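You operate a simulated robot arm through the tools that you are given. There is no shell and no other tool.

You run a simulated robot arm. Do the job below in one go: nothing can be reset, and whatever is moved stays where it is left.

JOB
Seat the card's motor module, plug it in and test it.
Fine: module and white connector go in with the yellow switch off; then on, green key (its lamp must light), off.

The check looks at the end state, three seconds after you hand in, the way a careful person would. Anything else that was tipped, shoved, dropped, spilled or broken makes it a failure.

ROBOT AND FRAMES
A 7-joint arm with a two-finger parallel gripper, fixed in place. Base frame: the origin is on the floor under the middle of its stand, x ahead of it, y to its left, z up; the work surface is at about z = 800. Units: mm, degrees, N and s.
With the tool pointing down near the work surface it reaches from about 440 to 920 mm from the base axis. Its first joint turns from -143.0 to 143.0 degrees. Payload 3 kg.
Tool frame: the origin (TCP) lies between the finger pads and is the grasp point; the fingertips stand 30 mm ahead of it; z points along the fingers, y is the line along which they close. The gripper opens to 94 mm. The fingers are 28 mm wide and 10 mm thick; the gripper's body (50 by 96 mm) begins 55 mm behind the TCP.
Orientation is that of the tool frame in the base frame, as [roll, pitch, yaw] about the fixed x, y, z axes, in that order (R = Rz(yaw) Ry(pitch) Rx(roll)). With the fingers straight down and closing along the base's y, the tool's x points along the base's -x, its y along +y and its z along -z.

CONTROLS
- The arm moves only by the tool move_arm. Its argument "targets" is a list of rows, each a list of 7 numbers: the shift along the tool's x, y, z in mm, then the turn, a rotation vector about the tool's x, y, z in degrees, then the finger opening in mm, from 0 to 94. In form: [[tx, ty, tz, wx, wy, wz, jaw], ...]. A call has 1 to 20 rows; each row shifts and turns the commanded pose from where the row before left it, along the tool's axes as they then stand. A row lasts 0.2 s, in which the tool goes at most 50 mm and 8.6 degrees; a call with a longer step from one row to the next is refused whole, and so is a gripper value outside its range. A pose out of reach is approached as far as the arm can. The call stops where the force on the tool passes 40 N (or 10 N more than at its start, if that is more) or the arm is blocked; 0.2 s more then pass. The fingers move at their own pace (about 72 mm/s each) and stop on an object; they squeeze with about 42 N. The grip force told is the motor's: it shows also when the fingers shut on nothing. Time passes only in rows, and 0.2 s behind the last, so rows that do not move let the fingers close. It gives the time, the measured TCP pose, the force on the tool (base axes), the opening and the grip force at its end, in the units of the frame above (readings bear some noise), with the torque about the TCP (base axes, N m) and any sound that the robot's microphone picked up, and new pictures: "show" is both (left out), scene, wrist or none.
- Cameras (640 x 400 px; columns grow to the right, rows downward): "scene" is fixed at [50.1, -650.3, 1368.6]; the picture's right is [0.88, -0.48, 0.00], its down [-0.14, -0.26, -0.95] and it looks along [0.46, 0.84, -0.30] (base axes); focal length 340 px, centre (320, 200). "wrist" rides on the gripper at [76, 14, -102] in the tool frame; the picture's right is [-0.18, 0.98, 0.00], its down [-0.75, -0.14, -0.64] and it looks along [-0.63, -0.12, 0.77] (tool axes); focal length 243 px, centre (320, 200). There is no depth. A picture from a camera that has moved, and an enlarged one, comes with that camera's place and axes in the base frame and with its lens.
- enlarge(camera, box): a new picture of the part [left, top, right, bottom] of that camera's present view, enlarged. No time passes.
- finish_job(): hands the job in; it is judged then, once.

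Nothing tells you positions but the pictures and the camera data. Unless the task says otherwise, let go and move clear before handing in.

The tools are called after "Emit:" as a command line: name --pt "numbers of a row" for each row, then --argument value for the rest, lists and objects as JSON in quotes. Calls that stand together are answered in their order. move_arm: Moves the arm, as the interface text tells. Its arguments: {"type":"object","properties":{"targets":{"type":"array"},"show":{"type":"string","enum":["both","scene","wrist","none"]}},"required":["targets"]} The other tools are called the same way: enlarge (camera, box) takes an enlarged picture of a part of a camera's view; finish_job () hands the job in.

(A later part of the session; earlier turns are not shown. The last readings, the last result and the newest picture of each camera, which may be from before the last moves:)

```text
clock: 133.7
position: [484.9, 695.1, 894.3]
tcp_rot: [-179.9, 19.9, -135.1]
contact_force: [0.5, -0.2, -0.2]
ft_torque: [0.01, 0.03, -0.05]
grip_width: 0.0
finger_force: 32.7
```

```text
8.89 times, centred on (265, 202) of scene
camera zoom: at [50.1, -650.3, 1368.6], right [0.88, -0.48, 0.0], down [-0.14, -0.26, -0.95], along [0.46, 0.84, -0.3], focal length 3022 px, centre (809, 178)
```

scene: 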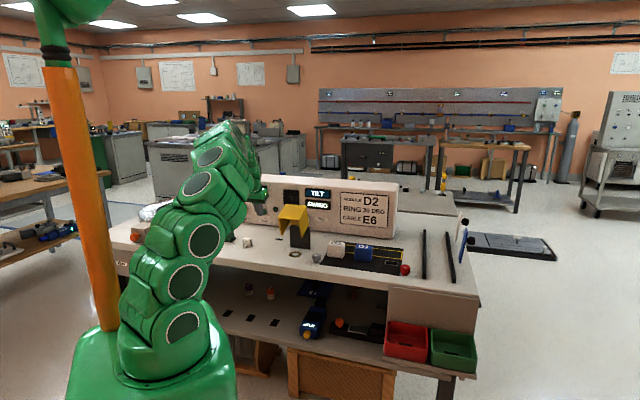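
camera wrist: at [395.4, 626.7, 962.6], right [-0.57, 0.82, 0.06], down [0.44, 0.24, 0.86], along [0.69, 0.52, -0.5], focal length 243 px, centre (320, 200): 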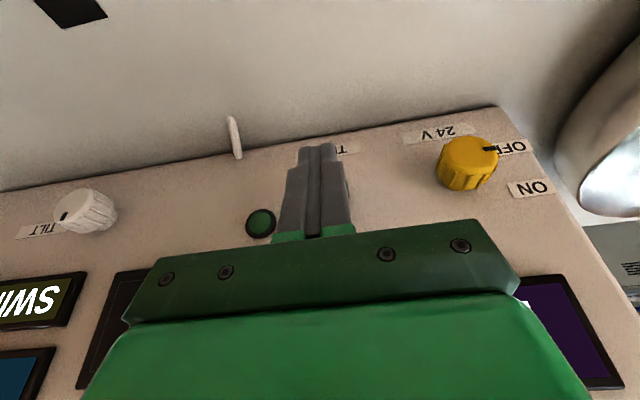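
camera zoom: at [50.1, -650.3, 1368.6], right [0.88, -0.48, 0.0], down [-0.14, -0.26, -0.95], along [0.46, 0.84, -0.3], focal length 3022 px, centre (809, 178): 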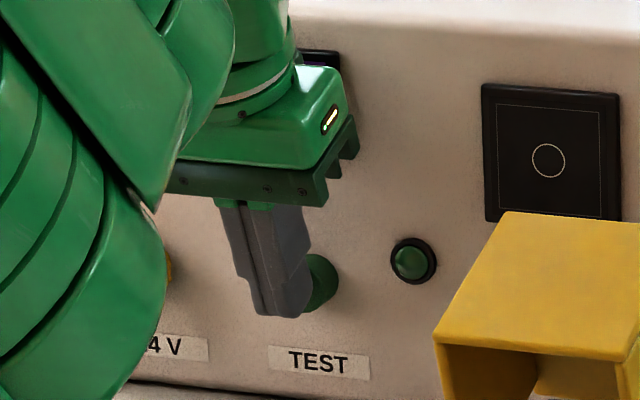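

Emit:
move_arm --pt "-1.4 0 0.5 0 0 0 0" --pt "-1.4 0 0.5 0 0 0 0" --pt "-1.4 0 0.5 0 0 0 0" --pt "0 0 0 0 0 0 0" --show "none"

Emit:
enlarge --camera "scene" --box '[235, 180, 295, 225]'

```text
clock: 134.7
position: [486.7, 699.2, 893.9]
tcp_rot: [-180.0, 20.2, -135.2]
contact_force: [-0.3, 0.0, 0.0]
ft_torque: [-0.01, 0.04, 0.0]
grip_width: 0.0
finger_force: 32.8
```

```text
8.89 times, centred on (265, 202) of scene
camera zoom: at [50.1, -650.3, 1368.6], right [0.88, -0.48, 0.0], down [-0.14, -0.26, -0.95], along [0.46, 0.84, -0.3], focal length 3022 px, centre (809, 178)
```

zoom: 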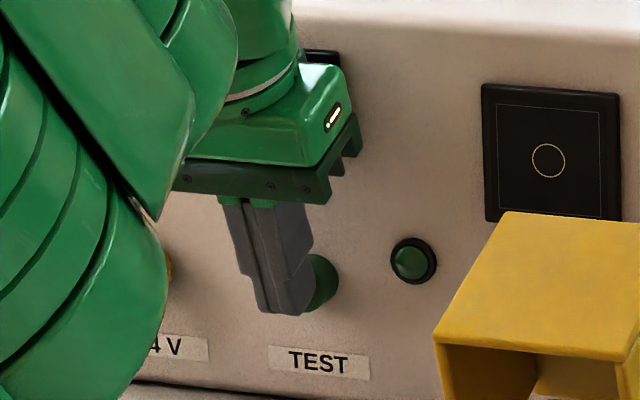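

Emit:
move_arm --pt "-1.4 0 0.5 0 0 0 0" --pt "-1.4 0 0.5 0 0 0 0" --pt "0 0 0 0 0 0 0" --show "none"

Emit:
enlarge --camera "scene" --box '[235, 180, 295, 225]'

```text
clock: 135.5
position: [489.1, 700.8, 894.1]
tcp_rot: [-179.9, 20.1, -135.2]
contact_force: [-2.4, -1.5, 0.9]
ft_torque: [-0.02, 0.05, 0.02]
grip_width: 0.1
finger_force: 32.7
heard: click
```

```text
8.89 times, centred on (265, 202) of scene
camera zoom: at [50.1, -650.3, 1368.6], right [0.88, -0.48, 0.0], down [-0.14, -0.26, -0.95], along [0.46, 0.84, -0.3], focal length 3022 px, centre (809, 178)
```

zoom: 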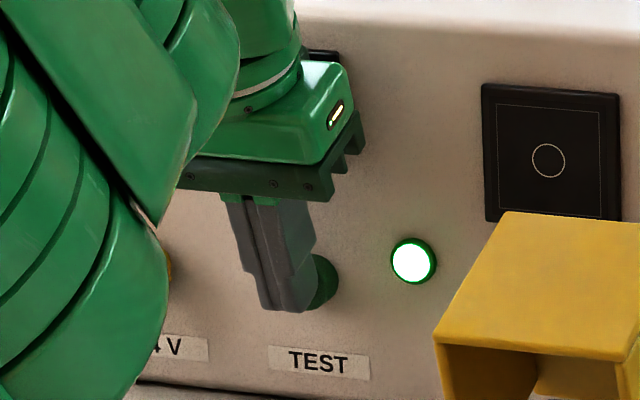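

There was a click and the lamp is lit, so the test passes. I'll hold it briefly, then back away.

Emit:
move_arm --pt "0 0 0 0 0 0 0" --pt "0 0 0 0 0 0 0" --pt "14 0 -5 0 0 0 0" --pt "28 0 -10 0 0 0 0" --pt "28 0 -10 0 0 0 0" --pt "0 0 0 0 0 0 40" --pt "0 0 0 0 0 0 60" --show "both"

Emit:
enlarge --camera "scene" --box '[235, 180, 295, 225]'

Emit:
enlarge --camera "wrist" --box '[400, 140, 540, 230]'

```text
clock: 137.1
position: [436.5, 647.8, 893.8]
tcp_rot: [-179.9, 20.1, -135.2]
contact_force: [0.2, 0.4, -0.5]
ft_torque: [0.02, -0.02, -0.02]
grip_width: 60.1
finger_force: 0.0
camera wrist: at [352.0, 583.1, 962.5], right [-0.57, 0.82, 0.06], down [0.44, 0.24, 0.86], along [0.69, 0.52, -0.5], focal length 243 px, centre (320, 200)
```

scene: 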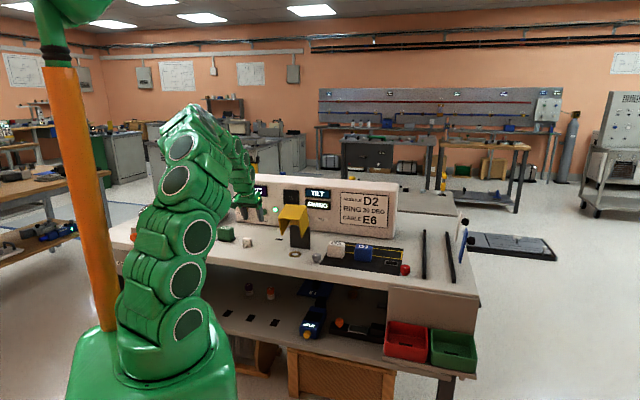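
wrist: 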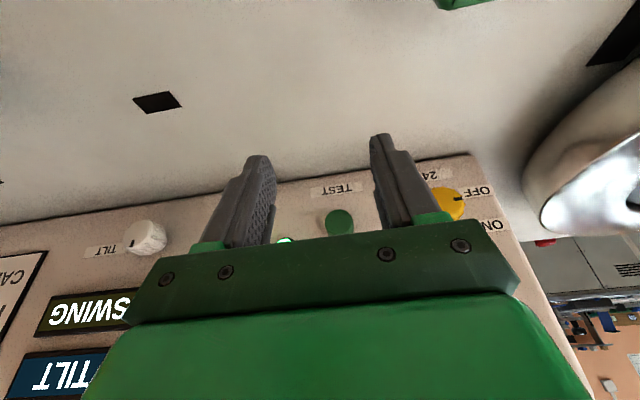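

```text
8.89 times, centred on (265, 202) of scene
camera zoom: at [50.1, -650.3, 1368.6], right [0.88, -0.48, 0.0], down [-0.14, -0.26, -0.95], along [0.46, 0.84, -0.3], focal length 3022 px, centre (809, 178)
```

zoom: 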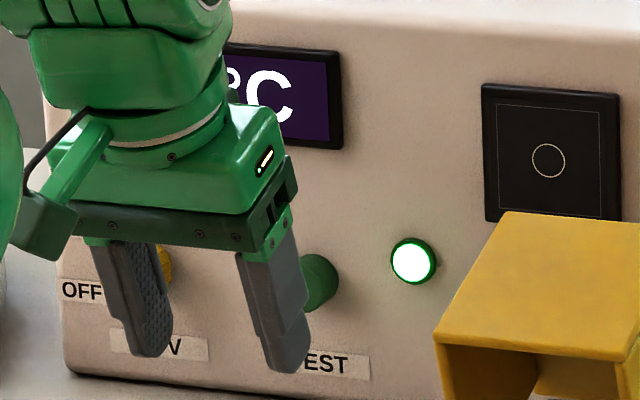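

```text
4.44 times, centred on (470, 185) of wrist
camera zoom: at [352.0, 583.1, 962.5], right [-0.57, 0.82, 0.06], down [0.44, 0.24, 0.86], along [0.69, 0.52, -0.5], focal length 1078 px, centre (-347, 267)
```

zoom: 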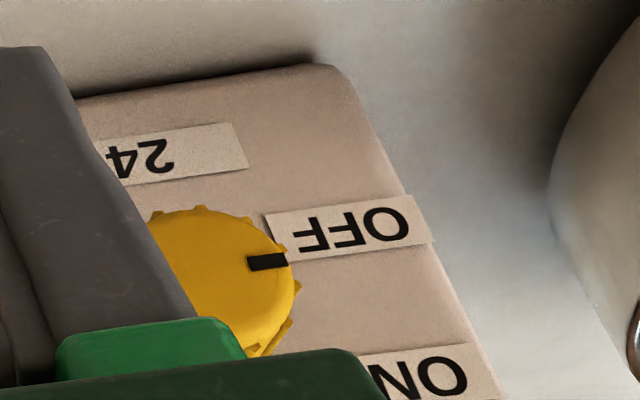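

The lamp has latched on. Now I'll turn the switch back off: go to the knob with the wrist rolled right, so I can turn it anticlockwise.

Emit:
move_arm --pt "-8.6 43.5 10.5 0 0 0 60" --pt "-8.6 43.5 10.5 0 0 0 60" --pt "0 0 0 -7.54 0 2.68 60" --pt "0 0 0 -7.54 0 2.68 60" --pt "0 0 0 -7.54 0 2.68 60" --pt "0 0 0 -7.54 0 2.68 60" --pt "0 0 0 -7.54 0 2.68 60" --pt "0 0 0 0 0 0 60" --show "wrist"

Emit:
enlarge --camera "wrist" --box '[230, 100, 410, 240]'

```text
clock: 138.9
position: [392.2, 726.1, 879.9]
tcp_rot: [138.1, 15.4, -148.1]
contact_force: [0.1, -0.5, -0.1]
ft_torque: [-0.02, 0.01, 0.02]
grip_width: 59.9
finger_force: 0.1
camera wrist: at [341.6, 627.8, 941.3], right [-0.38, 0.62, 0.68], down [0.81, -0.12, 0.57], along [0.44, 0.77, -0.46], focal length 243 px, centre (320, 200)
```

wrist: 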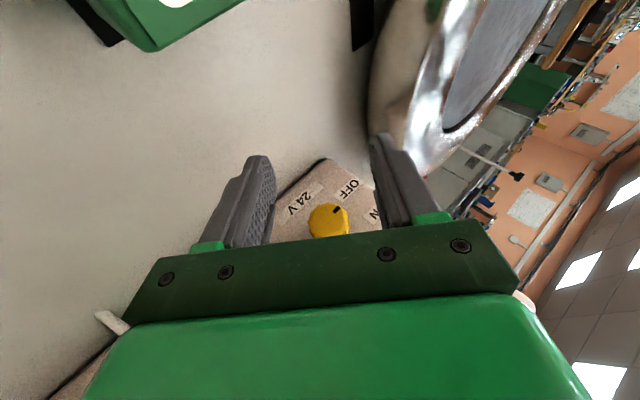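

```text
2.86 times, centred on (320, 170) of wrist
camera zoom: at [341.6, 627.8, 941.3], right [-0.38, 0.62, 0.68], down [0.81, -0.12, 0.57], along [0.44, 0.77, -0.46], focal length 693 px, centre (320, 286)
```

zoom: 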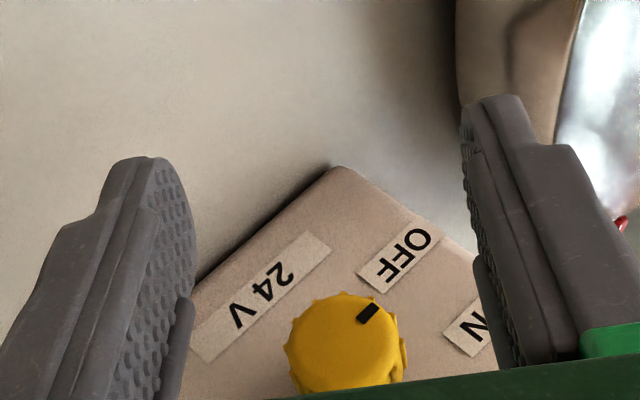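

Emit:
move_arm --pt "-25 -3.6 10.6 0 0 0 60" --pt "-20 0 8.5 0 0 0 60" --pt "-5 0 2.1 0 0 0 60" --pt "-3 0 1.3 0 0 0 60" --pt "0 0 0 0 0 0 60" --show "wrist"

Emit:
enlarge --camera "wrist" --box '[230, 80, 410, 240]'

```text
clock: 140.1
position: [434.3, 766.4, 874.4]
tcp_rot: [138.3, 15.4, -148.0]
contact_force: [-1.2, -0.6, -0.4]
ft_torque: [-0.02, -0.01, 0.0]
grip_width: 59.9
finger_force: 0.1
camera wrist: at [383.1, 666.6, 935.2], right [-0.38, 0.63, 0.68], down [0.81, -0.12, 0.57], along [0.44, 0.77, -0.46], focal length 243 px, centre (320, 200)
```

wrist: 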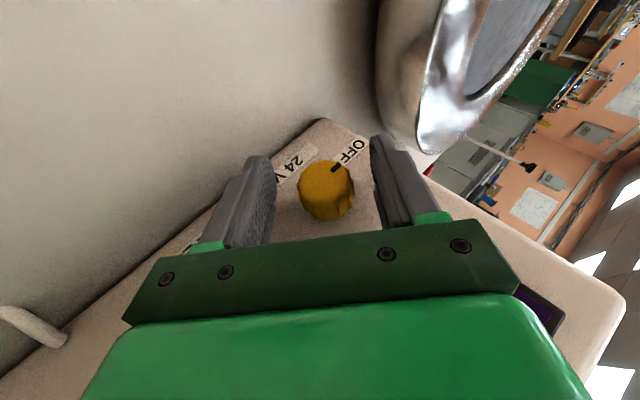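

```text
2.50 times, centred on (320, 160) of wrist
camera zoom: at [383.1, 666.6, 935.2], right [-0.38, 0.63, 0.68], down [0.81, -0.12, 0.57], along [0.44, 0.77, -0.46], focal length 606 px, centre (320, 300)
```

zoom: 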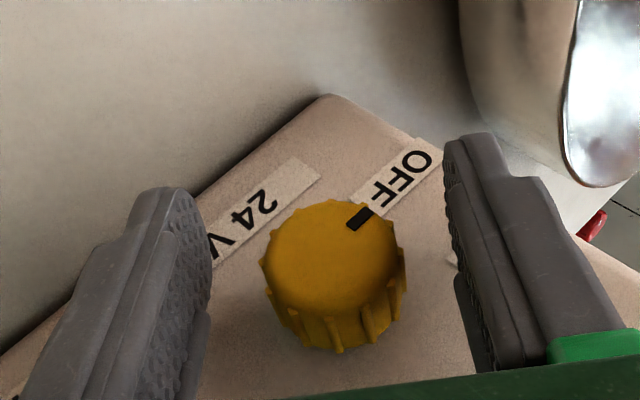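

Emit:
move_arm --pt "0 0 0 0 0 0 48" --pt "0 0 0 0 0 0 40" --pt "0 0 0 0 0 0 35" --pt "0 0 0 0 0 0 31" --pt "0 0 0 0 0 0 26" --pt "0 0 0 0 0 0 20" --pt "0 0 0 0 0 0 20" --show "none"

Emit:
move_arm --pt "0 0.35 0 3.77 0 -1.34 20" --pt "0 0.35 0 3.77 0 -1.34 20" --pt "0 0.35 0 3.77 0 -1.34 20" --pt "0 0 0 0 0 0 20" --show "none"

```text
clock: 141.7
position: [432.1, 767.2, 874.5]
tcp_rot: [138.3, 15.3, -148.0]
contact_force: [-9.5, 17.5, 15.9]
ft_torque: [0.07, 0.01, 0.27]
grip_width: 31.1
finger_force: 44.8
```

```text
clock: 142.7
position: [431.8, 768.2, 875.6]
tcp_rot: [150.5, 17.7, -144.6]
contact_force: [-12.4, 23.5, 7.9]
ft_torque: [0.5, -0.22, 0.47]
grip_width: 31.4
finger_force: 44.9
```

Emit:
move_arm --pt "0 1.1 -0.2 0 0 0 20" --pt "0 0.4 0 3.77 0 -1.34 20" --pt "0 0.4 0 3.77 0 -1.34 20" --pt "0 0.4 0 3.77 0 -1.34 20" --pt "0 0 0 0 0 0 20" --show "wrist"

Emit:
enlarge --camera "wrist" --box '[230, 80, 410, 240]'

```text
clock: 143.9
position: [430.4, 768.1, 876.4]
tcp_rot: [163.2, 19.3, -140.7]
contact_force: [-3.8, 28.8, 10.2]
ft_torque: [0.15, 0.1, 0.61]
grip_width: 31.4
finger_force: 44.9
camera wrist: at [360.2, 689.6, 946.3], right [-0.53, 0.78, 0.33], down [0.61, 0.08, 0.79], along [0.59, 0.62, -0.52], focal length 243 px, centre (320, 200)
```

wrist: 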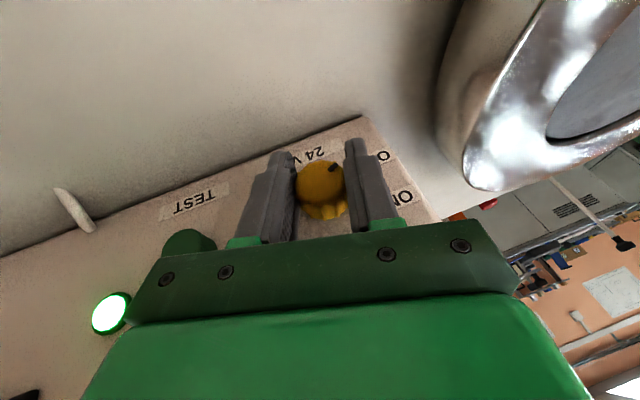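

```text
2.50 times, centred on (320, 160) of wrist
camera zoom: at [360.2, 689.6, 946.3], right [-0.53, 0.78, 0.33], down [0.61, 0.08, 0.79], along [0.59, 0.62, -0.52], focal length 606 px, centre (320, 300)
```

zoom: 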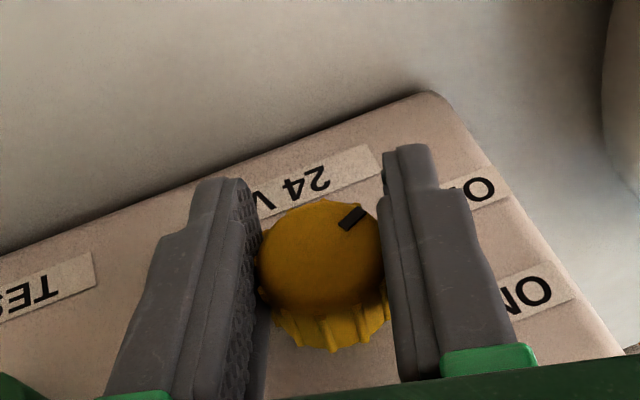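

Emit:
move_arm --pt "-0.35 1.0 0 0 0 0 20" --pt "0 0.4 0 3.77 0 -1.34 20" --pt "0 0.4 0 3.77 0 -1.34 20" --pt "0 0.4 0 3.77 0 -1.34 20" --pt "0 0 0 0 0 0 20" --show "none"

```text
clock: 145.1
position: [429.6, 769.3, 877.1]
tcp_rot: [175.9, 20.0, -136.7]
contact_force: [-5.8, -11.6, 9.5]
ft_torque: [-0.68, 0.71, 0.78]
grip_width: 31.4
finger_force: 44.9
```

Emit:
move_arm --pt "0.35 0.2 -0.2 0 0 0 20" --pt "0 0.4 0 3.77 0 -1.34 20" --pt "0 0.4 0 3.77 0 -1.34 20" --pt "0 0.4 0 3.77 0 -1.34 20" --pt "0 0 0 0 0 0 20" --show "wrist"

Emit:
enlarge --camera "wrist" --box '[230, 80, 410, 240]'

```text
clock: 146.3
position: [429.3, 770.2, 877.0]
tcp_rot: [-171.3, 19.7, -132.3]
contact_force: [2.3, -20.0, -7.0]
ft_torque: [-0.07, -0.08, 0.52]
grip_width: 31.4
finger_force: 44.8
camera wrist: at [337.2, 713.2, 943.0], right [-0.57, 0.82, -0.08], down [0.36, 0.33, 0.87], along [0.74, 0.47, -0.48], focal length 243 px, centre (320, 200)
```

wrist: 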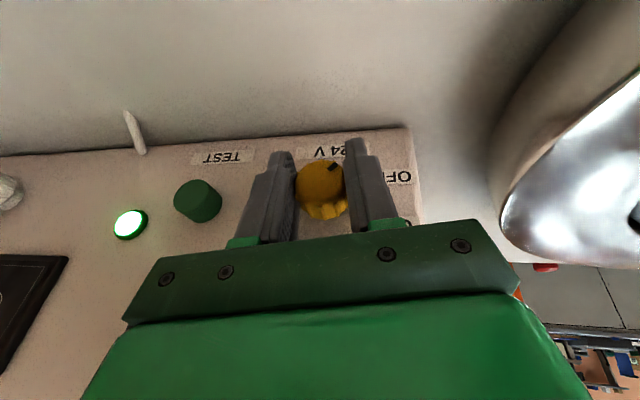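

```text
2.50 times, centred on (320, 160) of wrist
camera zoom: at [337.2, 713.2, 943.0], right [-0.57, 0.82, -0.08], down [0.36, 0.33, 0.87], along [0.74, 0.47, -0.48], focal length 606 px, centre (320, 300)
```

zoom: 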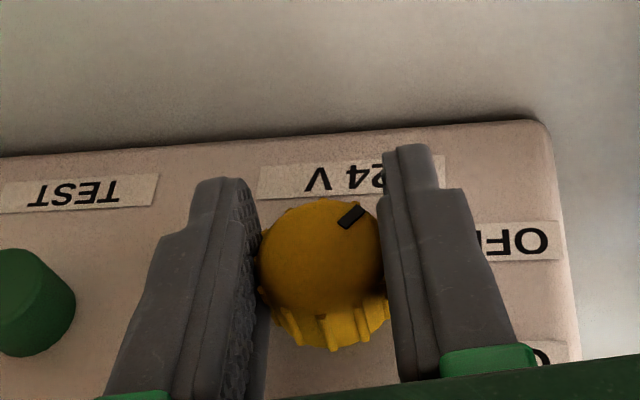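

Emit:
move_arm --pt "0.3 -0.5 0 0 0 0 20" --pt "0 0.35 0 3.77 0 -1.34 20" --pt "0 0.35 0 3.77 0 -1.34 20" --pt "0 0.35 0 3.77 0 -1.34 20" --pt "0 0 0 0 0 0 20" --show "none"

```text
clock: 147.5
position: [428.6, 771.2, 876.3]
tcp_rot: [-158.7, 18.8, -128.2]
contact_force: [6.5, 0.3, -14.2]
ft_torque: [-0.31, 0.36, 0.52]
grip_width: 31.3
finger_force: 45.1
```

Emit:
move_arm --pt "0 0 0.5 0 0 0 20" --pt "0 0.35 0 3.77 0 -1.34 20" --pt "0 0.35 0 3.77 0 -1.34 20" --pt "0 0.35 0 3.77 0 -1.34 20" --pt "0 0 0 0 0 0 20" --show "wrist"

Emit:
enlarge --camera "wrist" --box '[230, 80, 410, 240]'

```text
clock: 148.7
position: [427.7, 772.4, 875.8]
tcp_rot: [-146.3, 16.9, -124.3]
contact_force: [-0.8, 6.2, -19.7]
ft_torque: [0.04, 0.11, 0.55]
grip_width: 31.2
finger_force: 44.8
camera wrist: at [317.4, 733.0, 926.3], right [-0.49, 0.74, -0.47], down [0.11, 0.58, 0.81], along [0.87, 0.34, -0.36], focal length 243 px, centre (320, 200)
```

wrist: 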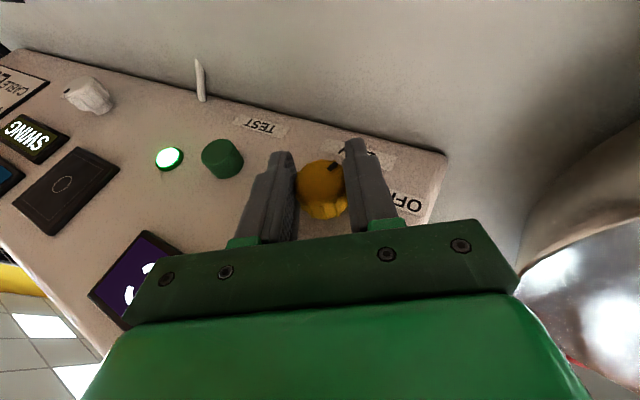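

```text
2.50 times, centred on (320, 160) of wrist
camera zoom: at [317.4, 733.0, 926.3], right [-0.49, 0.74, -0.47], down [0.11, 0.58, 0.81], along [0.87, 0.34, -0.36], focal length 606 px, centre (320, 300)
```

zoom: 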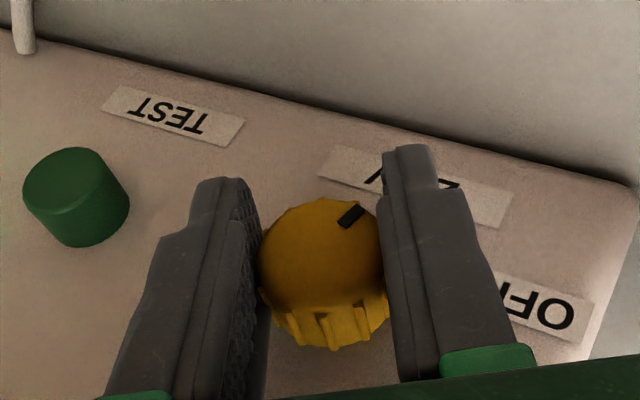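

Emit:
move_arm --pt "0 0.3 0.7 0 0 0 20" --pt "0 0.35 0 3.77 0 -1.34 20" --pt "0 0.35 0 3.77 0 -1.34 20" --pt "0 0 0 0 0 0 20" --show "wrist"

Emit:
enlarge --camera "wrist" --box '[230, 80, 410, 240]'

```text
clock: 149.7
position: [427.1, 772.8, 874.5]
tcp_rot: [-138.0, 15.2, -122.2]
contact_force: [-21.8, -8.7, 0.3]
ft_torque: [-0.35, 0.43, -0.14]
grip_width: 31.1
finger_force: 44.9
camera wrist: at [312.0, 738.6, 918.2], right [-0.43, 0.69, -0.59], down [0.03, 0.66, 0.75], along [0.9, 0.3, -0.31], focal length 243 px, centre (320, 200)
```

wrist: 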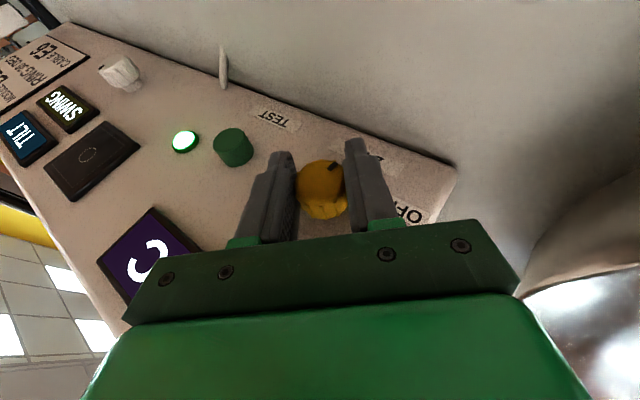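

```text
2.50 times, centred on (320, 160) of wrist
camera zoom: at [312.0, 738.6, 918.2], right [-0.43, 0.69, -0.59], down [0.03, 0.66, 0.75], along [0.9, 0.3, -0.31], focal length 606 px, centre (320, 300)
```

zoom: 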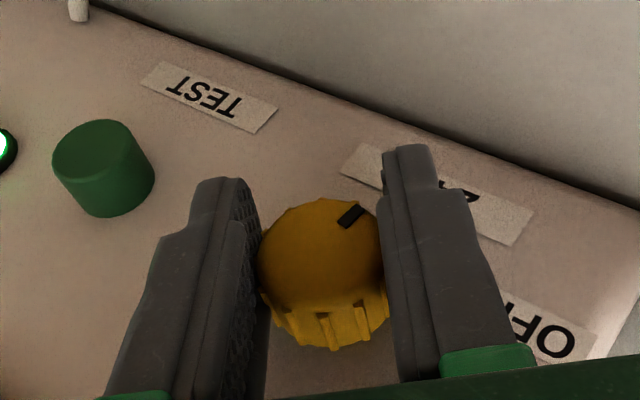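

Emit:
move_arm --pt "0.5 0.2 -0.1 0 0 0 20" --pt "0 0.3 0 3.77 0 -1.34 20" --pt "0 0.3 0 3.77 0 -1.34 20" --pt "0 0 0 0 0 0 20" --show "wrist"

Emit:
enlarge --camera "wrist" --box '[230, 80, 410, 240]'

```text
clock: 150.7
position: [425.7, 773.4, 874.6]
tcp_rot: [-130.0, 13.6, -120.3]
contact_force: [-5.9, 38.0, -0.3]
ft_torque: [0.24, -0.03, 0.8]
grip_width: 31.2
finger_force: 45.0
camera wrist: at [307.5, 742.9, 909.1], right [-0.37, 0.62, -0.69], down [-0.04, 0.73, 0.68], along [0.93, 0.28, -0.24], focal length 243 px, centre (320, 200)
```

wrist: 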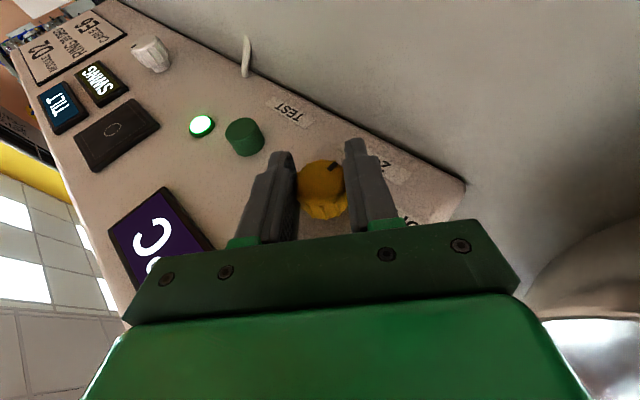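

```text
2.50 times, centred on (320, 160) of wrist
camera zoom: at [307.5, 742.9, 909.1], right [-0.37, 0.62, -0.69], down [-0.04, 0.73, 0.68], along [0.93, 0.28, -0.24], focal length 606 px, centre (320, 300)
```

zoom: 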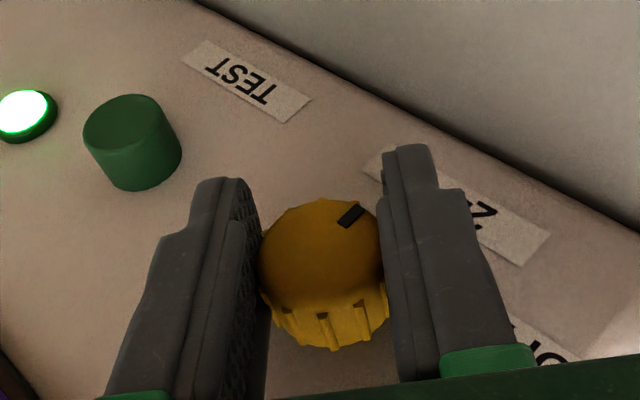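

Emit:
move_arm --pt "-0.5 0.6 -0.4 0 0 0 20" --pt "0 0 0 0 0 0 20" --show "none"

```text
clock: 151.3
position: [425.7, 773.0, 873.8]
tcp_rot: [-130.1, 13.4, -120.3]
contact_force: [-19.0, 30.7, 5.0]
ft_torque: [-0.02, 0.23, 0.33]
grip_width: 31.5
finger_force: 45.1
```

Emit:
move_arm --pt "-0.4 1.0 -0.9 0 0 0 20" --pt "0 0 0 0 0 0 20" --show "none"

```text
clock: 151.9
position: [426.3, 773.1, 875.2]
tcp_rot: [-130.0, 13.3, -120.4]
contact_force: [-24.5, 6.9, 6.6]
ft_torque: [-0.4, 0.51, 0.12]
grip_width: 31.5
finger_force: 45.3
```

Emit:
move_arm --pt "0 0 0 0 0 0 34" --pt "0 0 0 0 0 0 46" --pt "0 0 0 0 0 0 60" --pt "11 0 -4 0 0 0 60" --pt "15 0 -5.4 0 0 0 60" --pt "0 0 0 -7.54 0 2.68 60" --pt "0 0 0 -7.54 0 2.68 60" --pt "0 0 0 -7.54 0 2.68 60" --pt "0 0 0 -7.54 0 2.68 60" --pt "0 0 0 -7.54 0 2.68 60" --pt "0 0 0 -7.54 0 2.68 60" --pt "0 0 0 0 0 0 60" --show "wrist"

Emit:
enlarge --camera "wrist" --box '[230, 80, 410, 240]'

Emit:
enlarge --camera "scene" --box '[225, 180, 295, 230]'

```text
clock: 154.5
position: [407.0, 754.3, 875.2]
tcp_rot: [180.0, 20.1, -135.3]
contact_force: [0.2, -0.3, -0.5]
ft_torque: [-0.01, 0.0, -0.01]
grip_width: 60.0
finger_force: 0.0
camera wrist: at [321.6, 690.1, 943.4], right [-0.57, 0.82, 0.06], down [0.45, 0.24, 0.86], along [0.69, 0.52, -0.5], focal length 243 px, centre (320, 200)
```

wrist: 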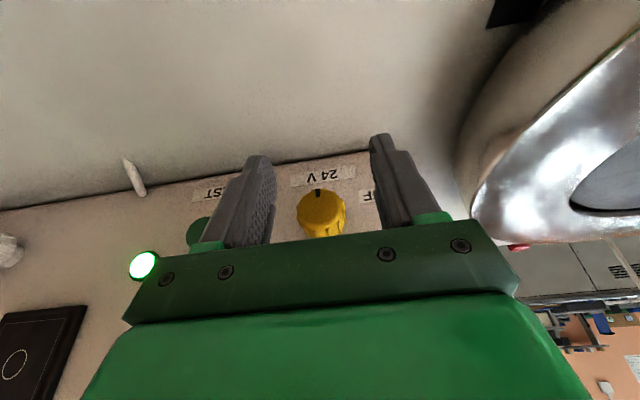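

```text
2.50 times, centred on (320, 160) of wrist
camera zoom: at [321.6, 690.1, 943.4], right [-0.57, 0.82, 0.06], down [0.45, 0.24, 0.86], along [0.69, 0.52, -0.5], focal length 606 px, centre (320, 300)
```

zoom: 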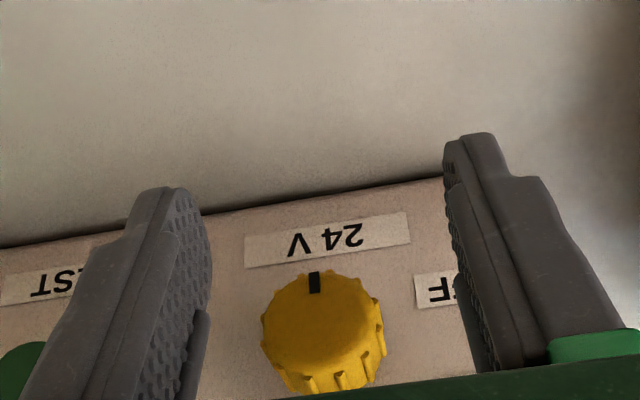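

```text
8.00 times, centred on (260, 205) of scene
camera zoom: at [50.1, -650.3, 1368.6], right [0.88, -0.48, 0.0], down [-0.14, -0.26, -0.95], along [0.46, 0.84, -0.3], focal length 2719 px, centre (800, 160)
```

zoom: 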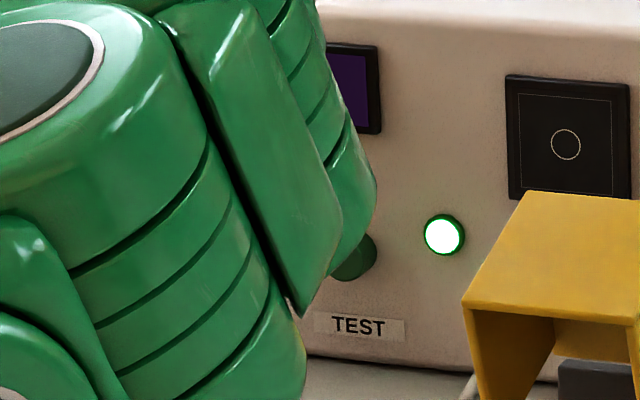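

The pointer is straight down again, so the switch is off. I'll back the arm away and compare the panel with the first view.

Emit:
move_arm --pt "40 0 -14 0 0 0 60" --pt "30 0 -40 0 0 0 60" --pt "10 0 -45 0 0 0 60" --pt "0 -35 -30 0 6.7 0 60" --pt "0 -40 -20 0 6.7 0 60" --pt "20 -40 0 0 6.7 0 60" --pt "20 -40 0 0 0 0 60" --pt "0 0 0 0 0 0 60" --show "both"

Emit:
enlarge --camera "scene" --box '[232, 195, 282, 225]'

Emit:
enlarge --camera "scene" --box '[205, 190, 335, 275]'

```text
clock: 155.1
position: [339.8, 716.0, 834.3]
tcp_rot: [175.4, 14.7, -135.4]
contact_force: [-9.4, -8.0, 13.0]
ft_torque: [-0.63, -0.03, -0.45]
grip_width: 58.9
finger_force: 0.2
stopped in row 2: the force on the tool passed its limit at 116 N (the readings are from after the stop); the commanded pose is now the measured one
camera wrist: at [264.8, 650.9, 914.3], right [-0.58, 0.81, 0.12], down [0.54, 0.26, 0.8], along [0.61, 0.53, -0.59], focal length 243 px, centre (320, 200)
```

scene: 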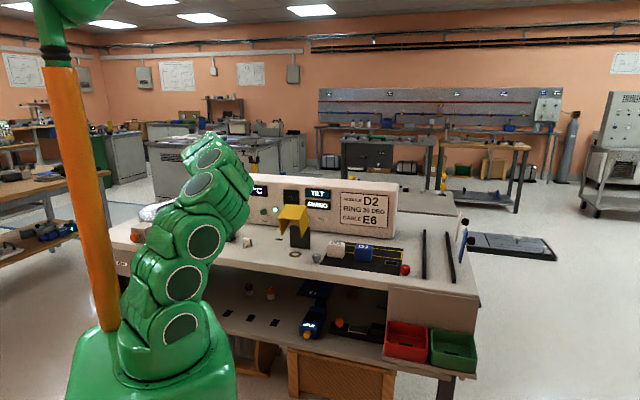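
wrist: 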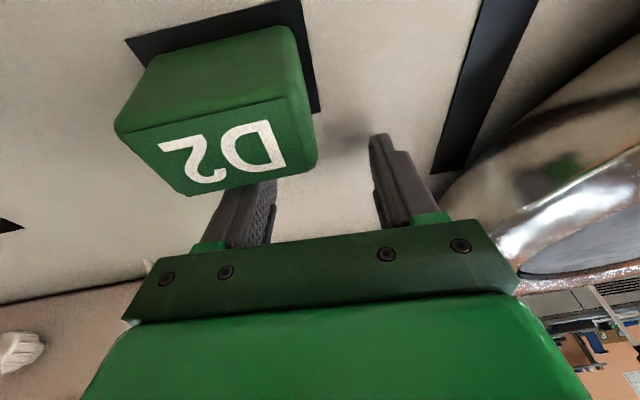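

```text
12.80 times, centred on (257, 210) of scene
camera zoom: at [50.1, -650.3, 1368.6], right [0.88, -0.48, 0.0], down [-0.14, -0.26, -0.95], along [0.46, 0.84, -0.3], focal length 4351 px, centre (1126, 72)
```

zoom: 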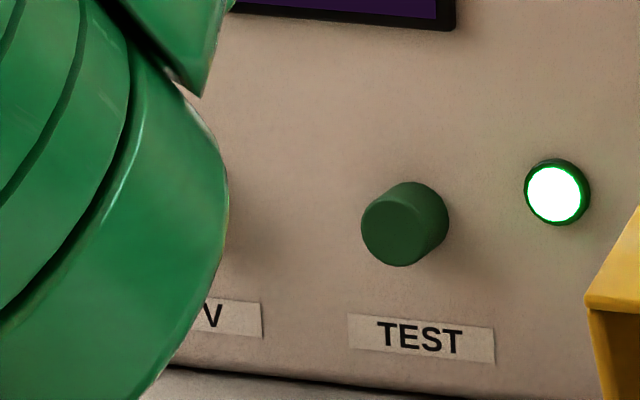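

```text
4.71 times, centred on (270, 232) of scene
camera zoom: at [50.1, -650.3, 1368.6], right [0.88, -0.48, 0.0], down [-0.14, -0.26, -0.95], along [0.46, 0.84, -0.3], focal length 1600 px, centre (555, 47)
```

zoom: 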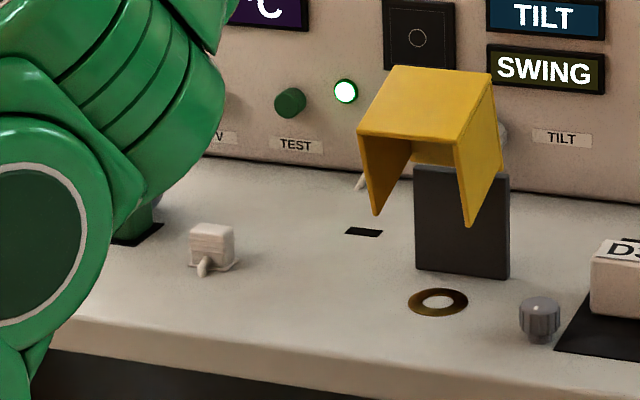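

Something was struck at 116 N and the arm was pushed off its path. I'm stopping here to see what touched before moving again.

Emit:
enlarge --camera "wrist" --box '[100, 0, 460, 240]'

Emit:
enlarge --camera "scene" --box '[150, 180, 270, 270]'

Emit:
enlarge --camera "scene" --box '[210, 220, 260, 260]'

```text
1.67 times, centred on (280, 120) of wrist
camera zoom: at [264.8, 650.9, 914.3], right [-0.58, 0.81, 0.12], down [0.54, 0.26, 0.8], along [0.61, 0.53, -0.59], focal length 404 px, centre (387, 333)
```

zoom: 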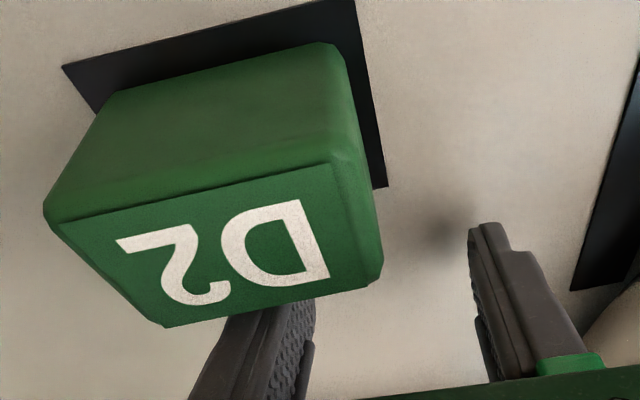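

```text
4.44 times, centred on (210, 225) of scene
camera zoom: at [50.1, -650.3, 1368.6], right [0.88, -0.48, 0.0], down [-0.14, -0.26, -0.95], along [0.46, 0.84, -0.3], focal length 1511 px, centre (809, 89)
```

zoom: 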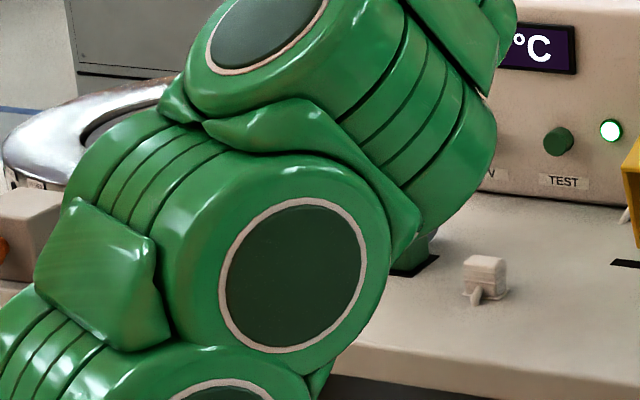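

```text
10.00 times, centred on (235, 240) of scene
camera zoom: at [50.1, -650.3, 1368.6], right [0.88, -0.48, 0.0], down [-0.14, -0.26, -0.95], along [0.46, 0.84, -0.3], focal length 3399 px, centre (1170, -200)
```

zoom: 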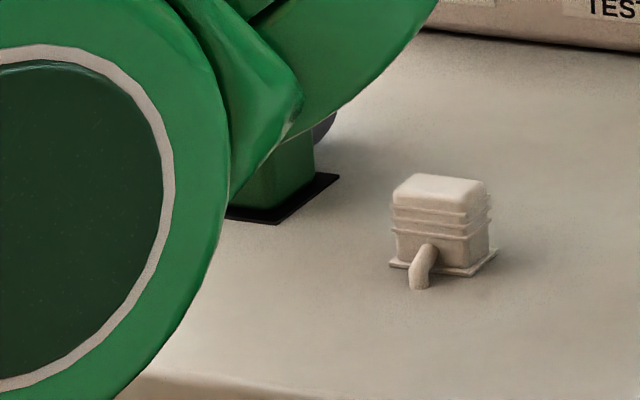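

The contact seems to be the right fingertip on the bench top, with D2 still in its seat. I'll lift gently straight up in small steps.

Emit:
move_arm --pt "0 0 -2 0 0 0 60" --pt "0 0 -3 0 0 0 60" --pt "0 0 0 0 0 0 60" --show "wrist"

```text
clock: 155.8
position: [339.6, 715.7, 840.7]
tcp_rot: [175.4, 14.8, -135.4]
contact_force: [0.3, -0.1, 0.1]
ft_torque: [0.0, -0.02, 0.03]
grip_width: 59.9
finger_force: 0.0
camera wrist: at [265.3, 650.1, 918.8], right [-0.58, 0.81, 0.12], down [0.54, 0.26, 0.8], along [0.61, 0.53, -0.59], focal length 243 px, centre (320, 200)
```

wrist: 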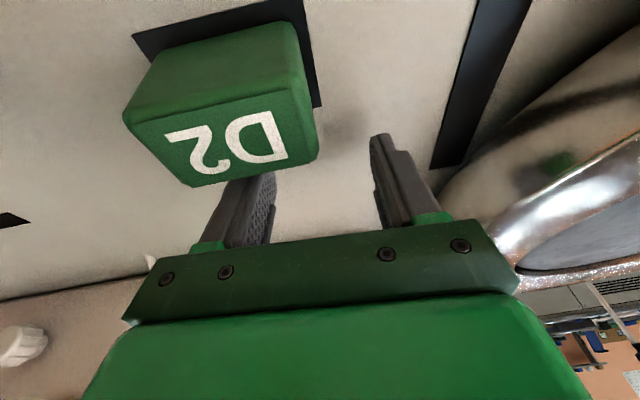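

Emit:
move_arm --pt "-2.55 0.78 -9.64 0 0 0 60" --pt "-2.55 0.78 -9.64 0 0 0 60" --pt "-2.55 0.78 -9.64 0 0 0 60" --pt "0 0 0 0 0 0 60" --show "none"

```text
clock: 156.8
position: [338.9, 715.5, 870.2]
tcp_rot: [175.5, 14.8, -135.4]
contact_force: [0.0, -0.8, 0.8]
ft_torque: [-0.02, 0.0, 0.01]
grip_width: 60.0
finger_force: 0.0
```

Emit:
move_arm --pt "-5.1 1.55 -19.3 0 0 0 60" --pt "-5.1 1.55 -19.3 0 0 0 60" --pt "-5.1 1.55 -19.3 0 0 0 60" --pt "-5.1 1.55 -19.3 0 0 0 60" --pt "-5.1 1.55 -19.3 0 0 0 60" --pt "-5.1 1.55 -19.3 0 0 0 60" --pt "0 0 0 0 0 0 60" --show "both"

Emit:
enlarge --camera "wrist" --box '[160, 0, 480, 240]'

Emit:
enlarge --camera "scene" --box '[205, 190, 335, 275]'

```text
clock: 158.4
position: [340.0, 716.2, 989.6]
tcp_rot: [175.4, 14.8, -135.3]
contact_force: [0.1, 0.1, -0.2]
ft_torque: [0.01, 0.01, 0.0]
grip_width: 60.0
finger_force: 0.1
camera wrist: at [265.4, 650.9, 1069.4], right [-0.58, 0.81, 0.12], down [0.54, 0.26, 0.8], along [0.61, 0.53, -0.59], focal length 243 px, centre (320, 200)
```

scene: 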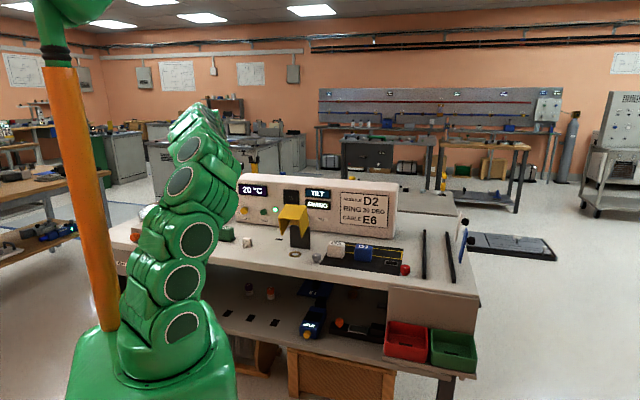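
wrist: 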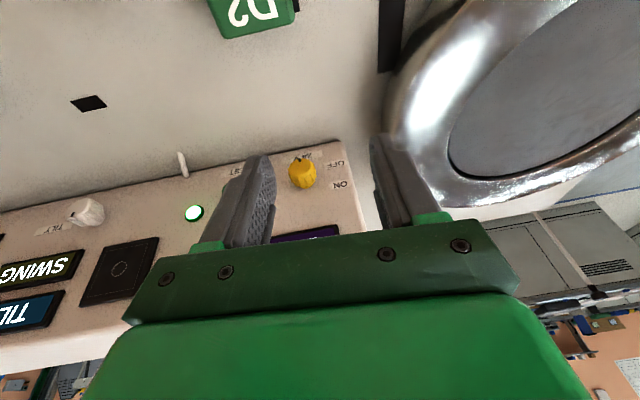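

```text
1.67 times, centred on (320, 120) of wrist
camera zoom: at [265.4, 650.9, 1069.4], right [-0.58, 0.81, 0.12], down [0.54, 0.26, 0.8], along [0.61, 0.53, -0.59], focal length 404 px, centre (320, 333)
```

zoom: 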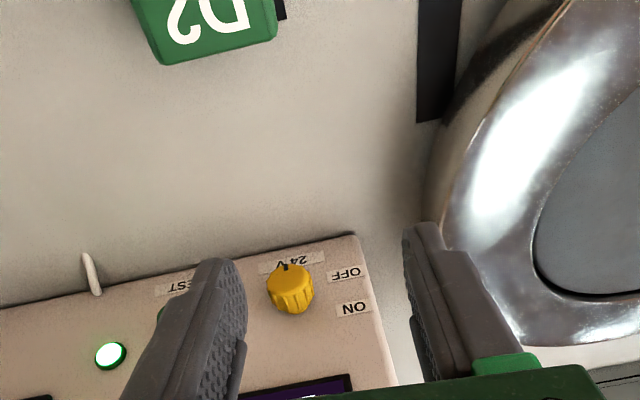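

```text
4.71 times, centred on (270, 232) of scene
camera zoom: at [50.1, -650.3, 1368.6], right [0.88, -0.48, 0.0], down [-0.14, -0.26, -0.95], along [0.46, 0.84, -0.3], focal length 1600 px, centre (555, 47)
```

zoom: 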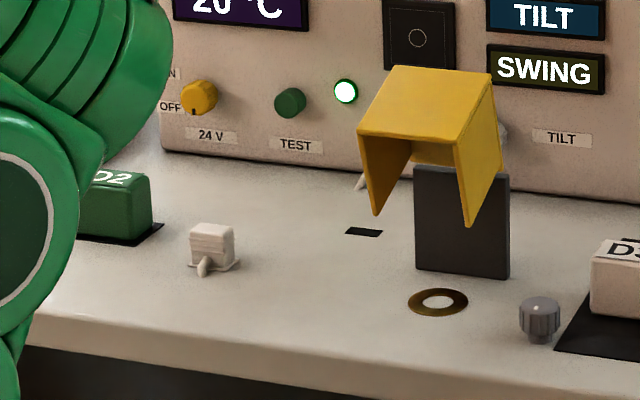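

Emit:
enlarge --camera "scene" --box '[232, 195, 282, 225]'

Emit:
enlarge --camera "wrist" --box '[280, 145, 350, 200]'

Emit:
enlarge --camera "wrist" --box '[200, 0, 320, 50]'

```text
12.80 times, centred on (257, 210) of scene
camera zoom: at [50.1, -650.3, 1368.6], right [0.88, -0.48, 0.0], down [-0.14, -0.26, -0.95], along [0.46, 0.84, -0.3], focal length 4351 px, centre (1126, 72)
```

zoom: 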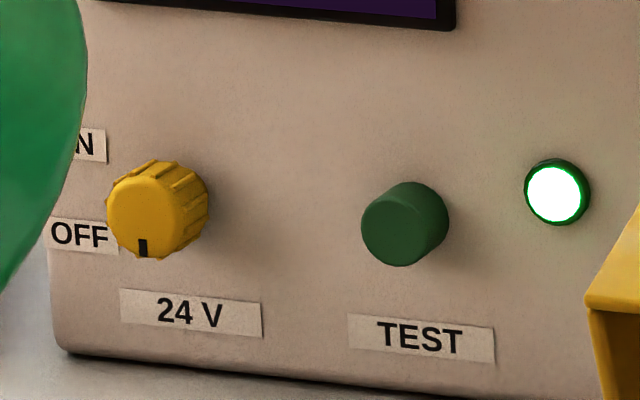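

```text
7.27 times, centred on (315, 172) of wrist
camera zoom: at [265.4, 650.9, 1069.4], right [-0.58, 0.81, 0.12], down [0.54, 0.26, 0.8], along [0.61, 0.53, -0.59], focal length 1764 px, centre (356, 400)
```

zoom: 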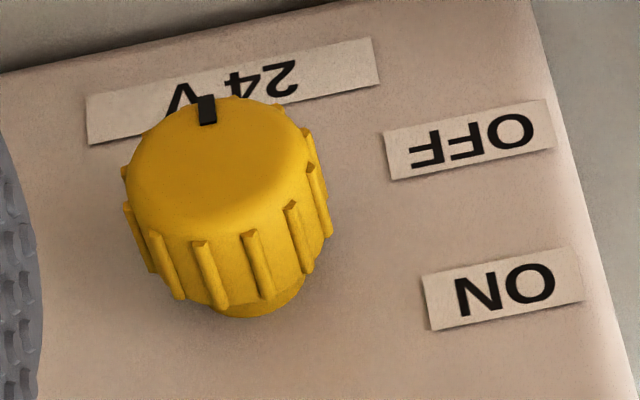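

```text
5.33 times, centred on (260, 25) of wrist
camera zoom: at [265.4, 650.9, 1069.4], right [-0.58, 0.81, 0.12], down [0.54, 0.26, 0.8], along [0.61, 0.53, -0.59], focal length 1294 px, centre (640, 1133)
```

zoom: 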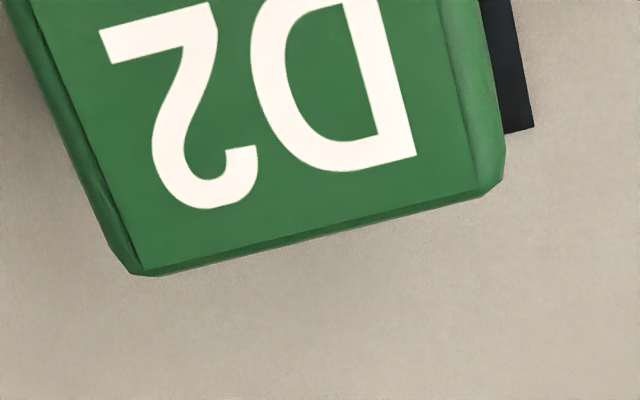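

The knob matches the first picture exactly, so it's off, and the lamp is still lit. What's left is to close the hood I opened. I'll level the wrist, rise and look at the hood from above.

Emit:
move_arm --pt "-5.1 1.55 -38 2.3 7.4 0.3 60" --pt "0 0 -38 2.3 7.4 0.3 60" --pt "0 0 -15 0 0 0 60" --pt "0 0 0 0 0 0 60" --show "none"

Emit:
move_arm --pt "6 -43.5 0 0 0 0 60" --pt "6 -43.5 0 0 0 0 60" --pt "6 -43.5 0 0 0 0 60" --pt "6 -43.5 0 0 0 0 60" --pt "6 -43.5 0 0 0 0 60" --pt "6 -43.5 0 0 0 0 60" --pt "6 -43.5 0 0 0 0 60" --pt "6 -43.5 0 0 0 0 60" --pt "0 0 0 0 0 0 60" --show "both"

Emit:
enlarge --camera "scene" --box '[205, 215, 285, 265]'

Emit:
enlarge --camera "wrist" --box '[220, 40, 420, 220]'

```text
clock: 159.4
position: [334.4, 706.8, 1080.6]
tcp_rot: [-179.9, 0.0, -135.4]
contact_force: [-0.1, 0.3, -0.1]
ft_torque: [-0.02, 0.03, 0.02]
grip_width: 59.7
finger_force: 0.1
```

```text
clock: 161.4
position: [545.8, 425.6, 1081.6]
tcp_rot: [-179.9, 0.0, -135.5]
contact_force: [-0.8, -1.2, -0.1]
ft_torque: [0.02, 0.04, 0.0]
grip_width: 60.1
finger_force: 0.1
camera wrist: at [481.3, 382.4, 1182.8], right [-0.56, 0.83, 0.0], down [0.64, 0.43, 0.64], along [0.53, 0.36, -0.77], focal length 243 px, centre (320, 200)
```

scene: 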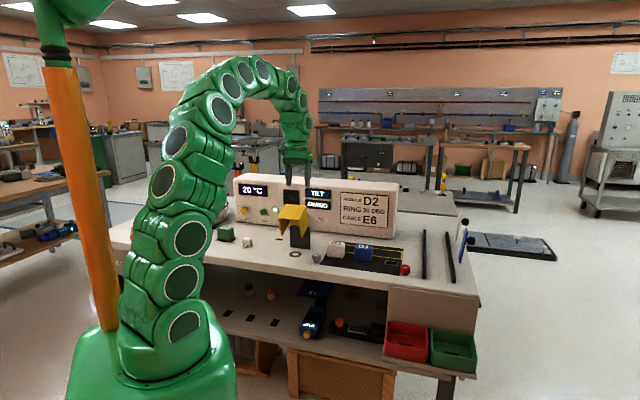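
wrist: 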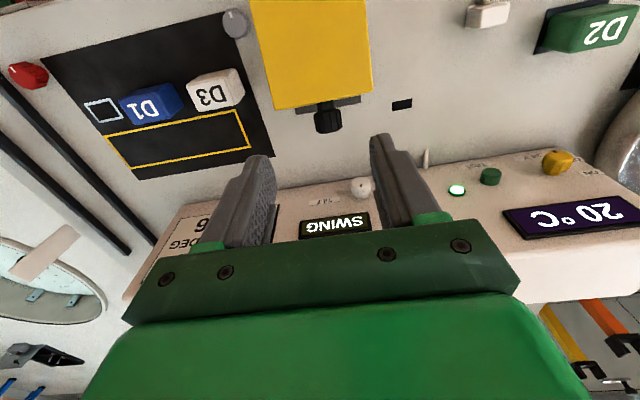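

```text
8.00 times, centred on (245, 240) of scene
camera zoom: at [50.1, -650.3, 1368.6], right [0.88, -0.48, 0.0], down [-0.14, -0.26, -0.95], along [0.46, 0.84, -0.3], focal length 2719 px, centre (920, -120)
```

zoom: 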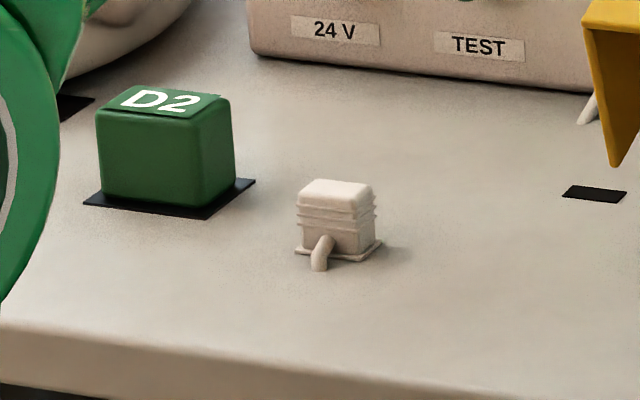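

```text
2.22 times, centred on (320, 130) of wrist
camera zoom: at [481.3, 382.4, 1182.8], right [-0.56, 0.83, 0.0], down [0.64, 0.43, 0.64], along [0.53, 0.36, -0.77], focal length 539 px, centre (320, 356)
```

zoom: 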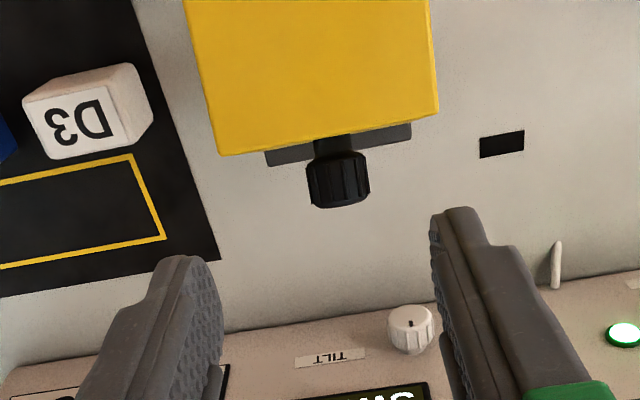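

D2 and the connector both still sit correctly. The hood is open at about 67°. I'll grip its knob again and swing it back down along the same arc.

Emit:
move_arm --pt "0 0 0 0 8 -0.5 60" --pt "0 0 0 0 8 0 60" --pt "0 0 0 0 8 0 60" --pt "-33.2 2.35 13.8 0 0 0 60" --pt "-33.2 2.35 13.8 0 0 0 60" --pt "0 0 0 0 0 0 60" --show "both"

Emit:
enlarge --camera "wrist" --box '[220, 60, 420, 220]'

```text
clock: 162.8
position: [570.5, 453.7, 1032.5]
tcp_rot: [180.0, -20.1, -134.9]
contact_force: [-0.3, 0.1, 0.0]
ft_torque: [-0.03, 0.0, 0.04]
grip_width: 59.9
finger_force: 0.1
out of reach, approached as far as the arm can: row 3, 5
camera wrist: at [534.7, 439.3, 1154.2], right [-0.57, 0.82, -0.06], down [0.75, 0.56, 0.34], along [0.32, 0.15, -0.94], focal length 243 px, centre (320, 200)
```

scene: 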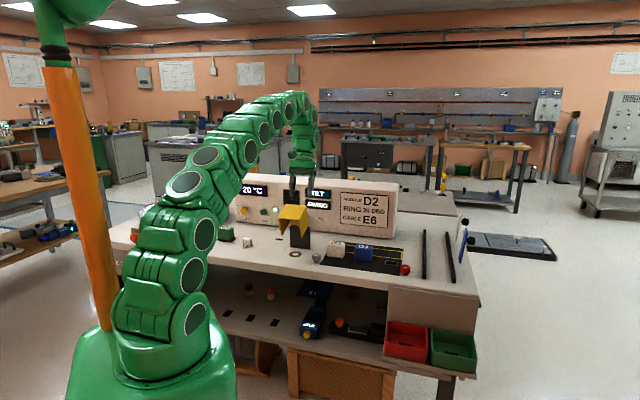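
wrist: 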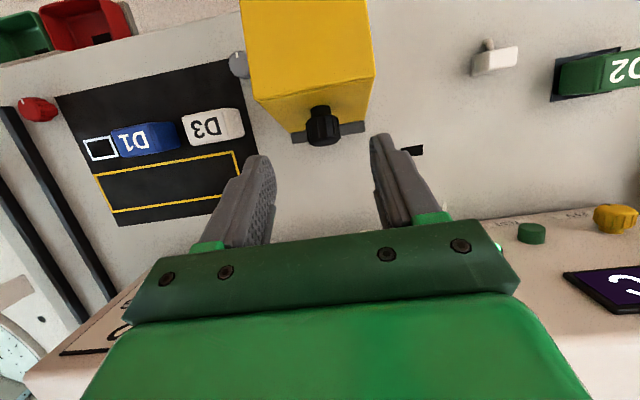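

```text
2.50 times, centred on (320, 140) of wrist
camera zoom: at [534.7, 439.3, 1154.2], right [-0.57, 0.82, -0.06], down [0.75, 0.56, 0.34], along [0.32, 0.15, -0.94], focal length 606 px, centre (320, 350)
```

zoom: 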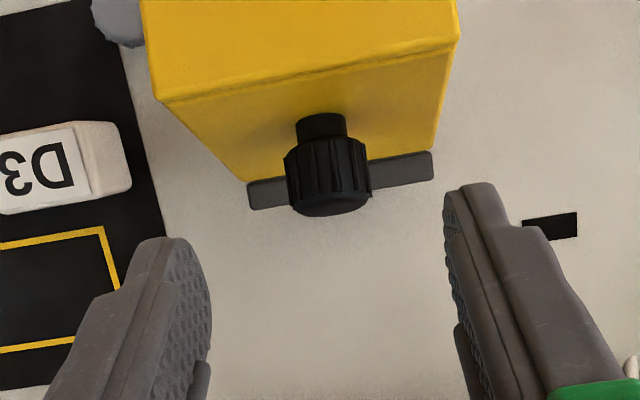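

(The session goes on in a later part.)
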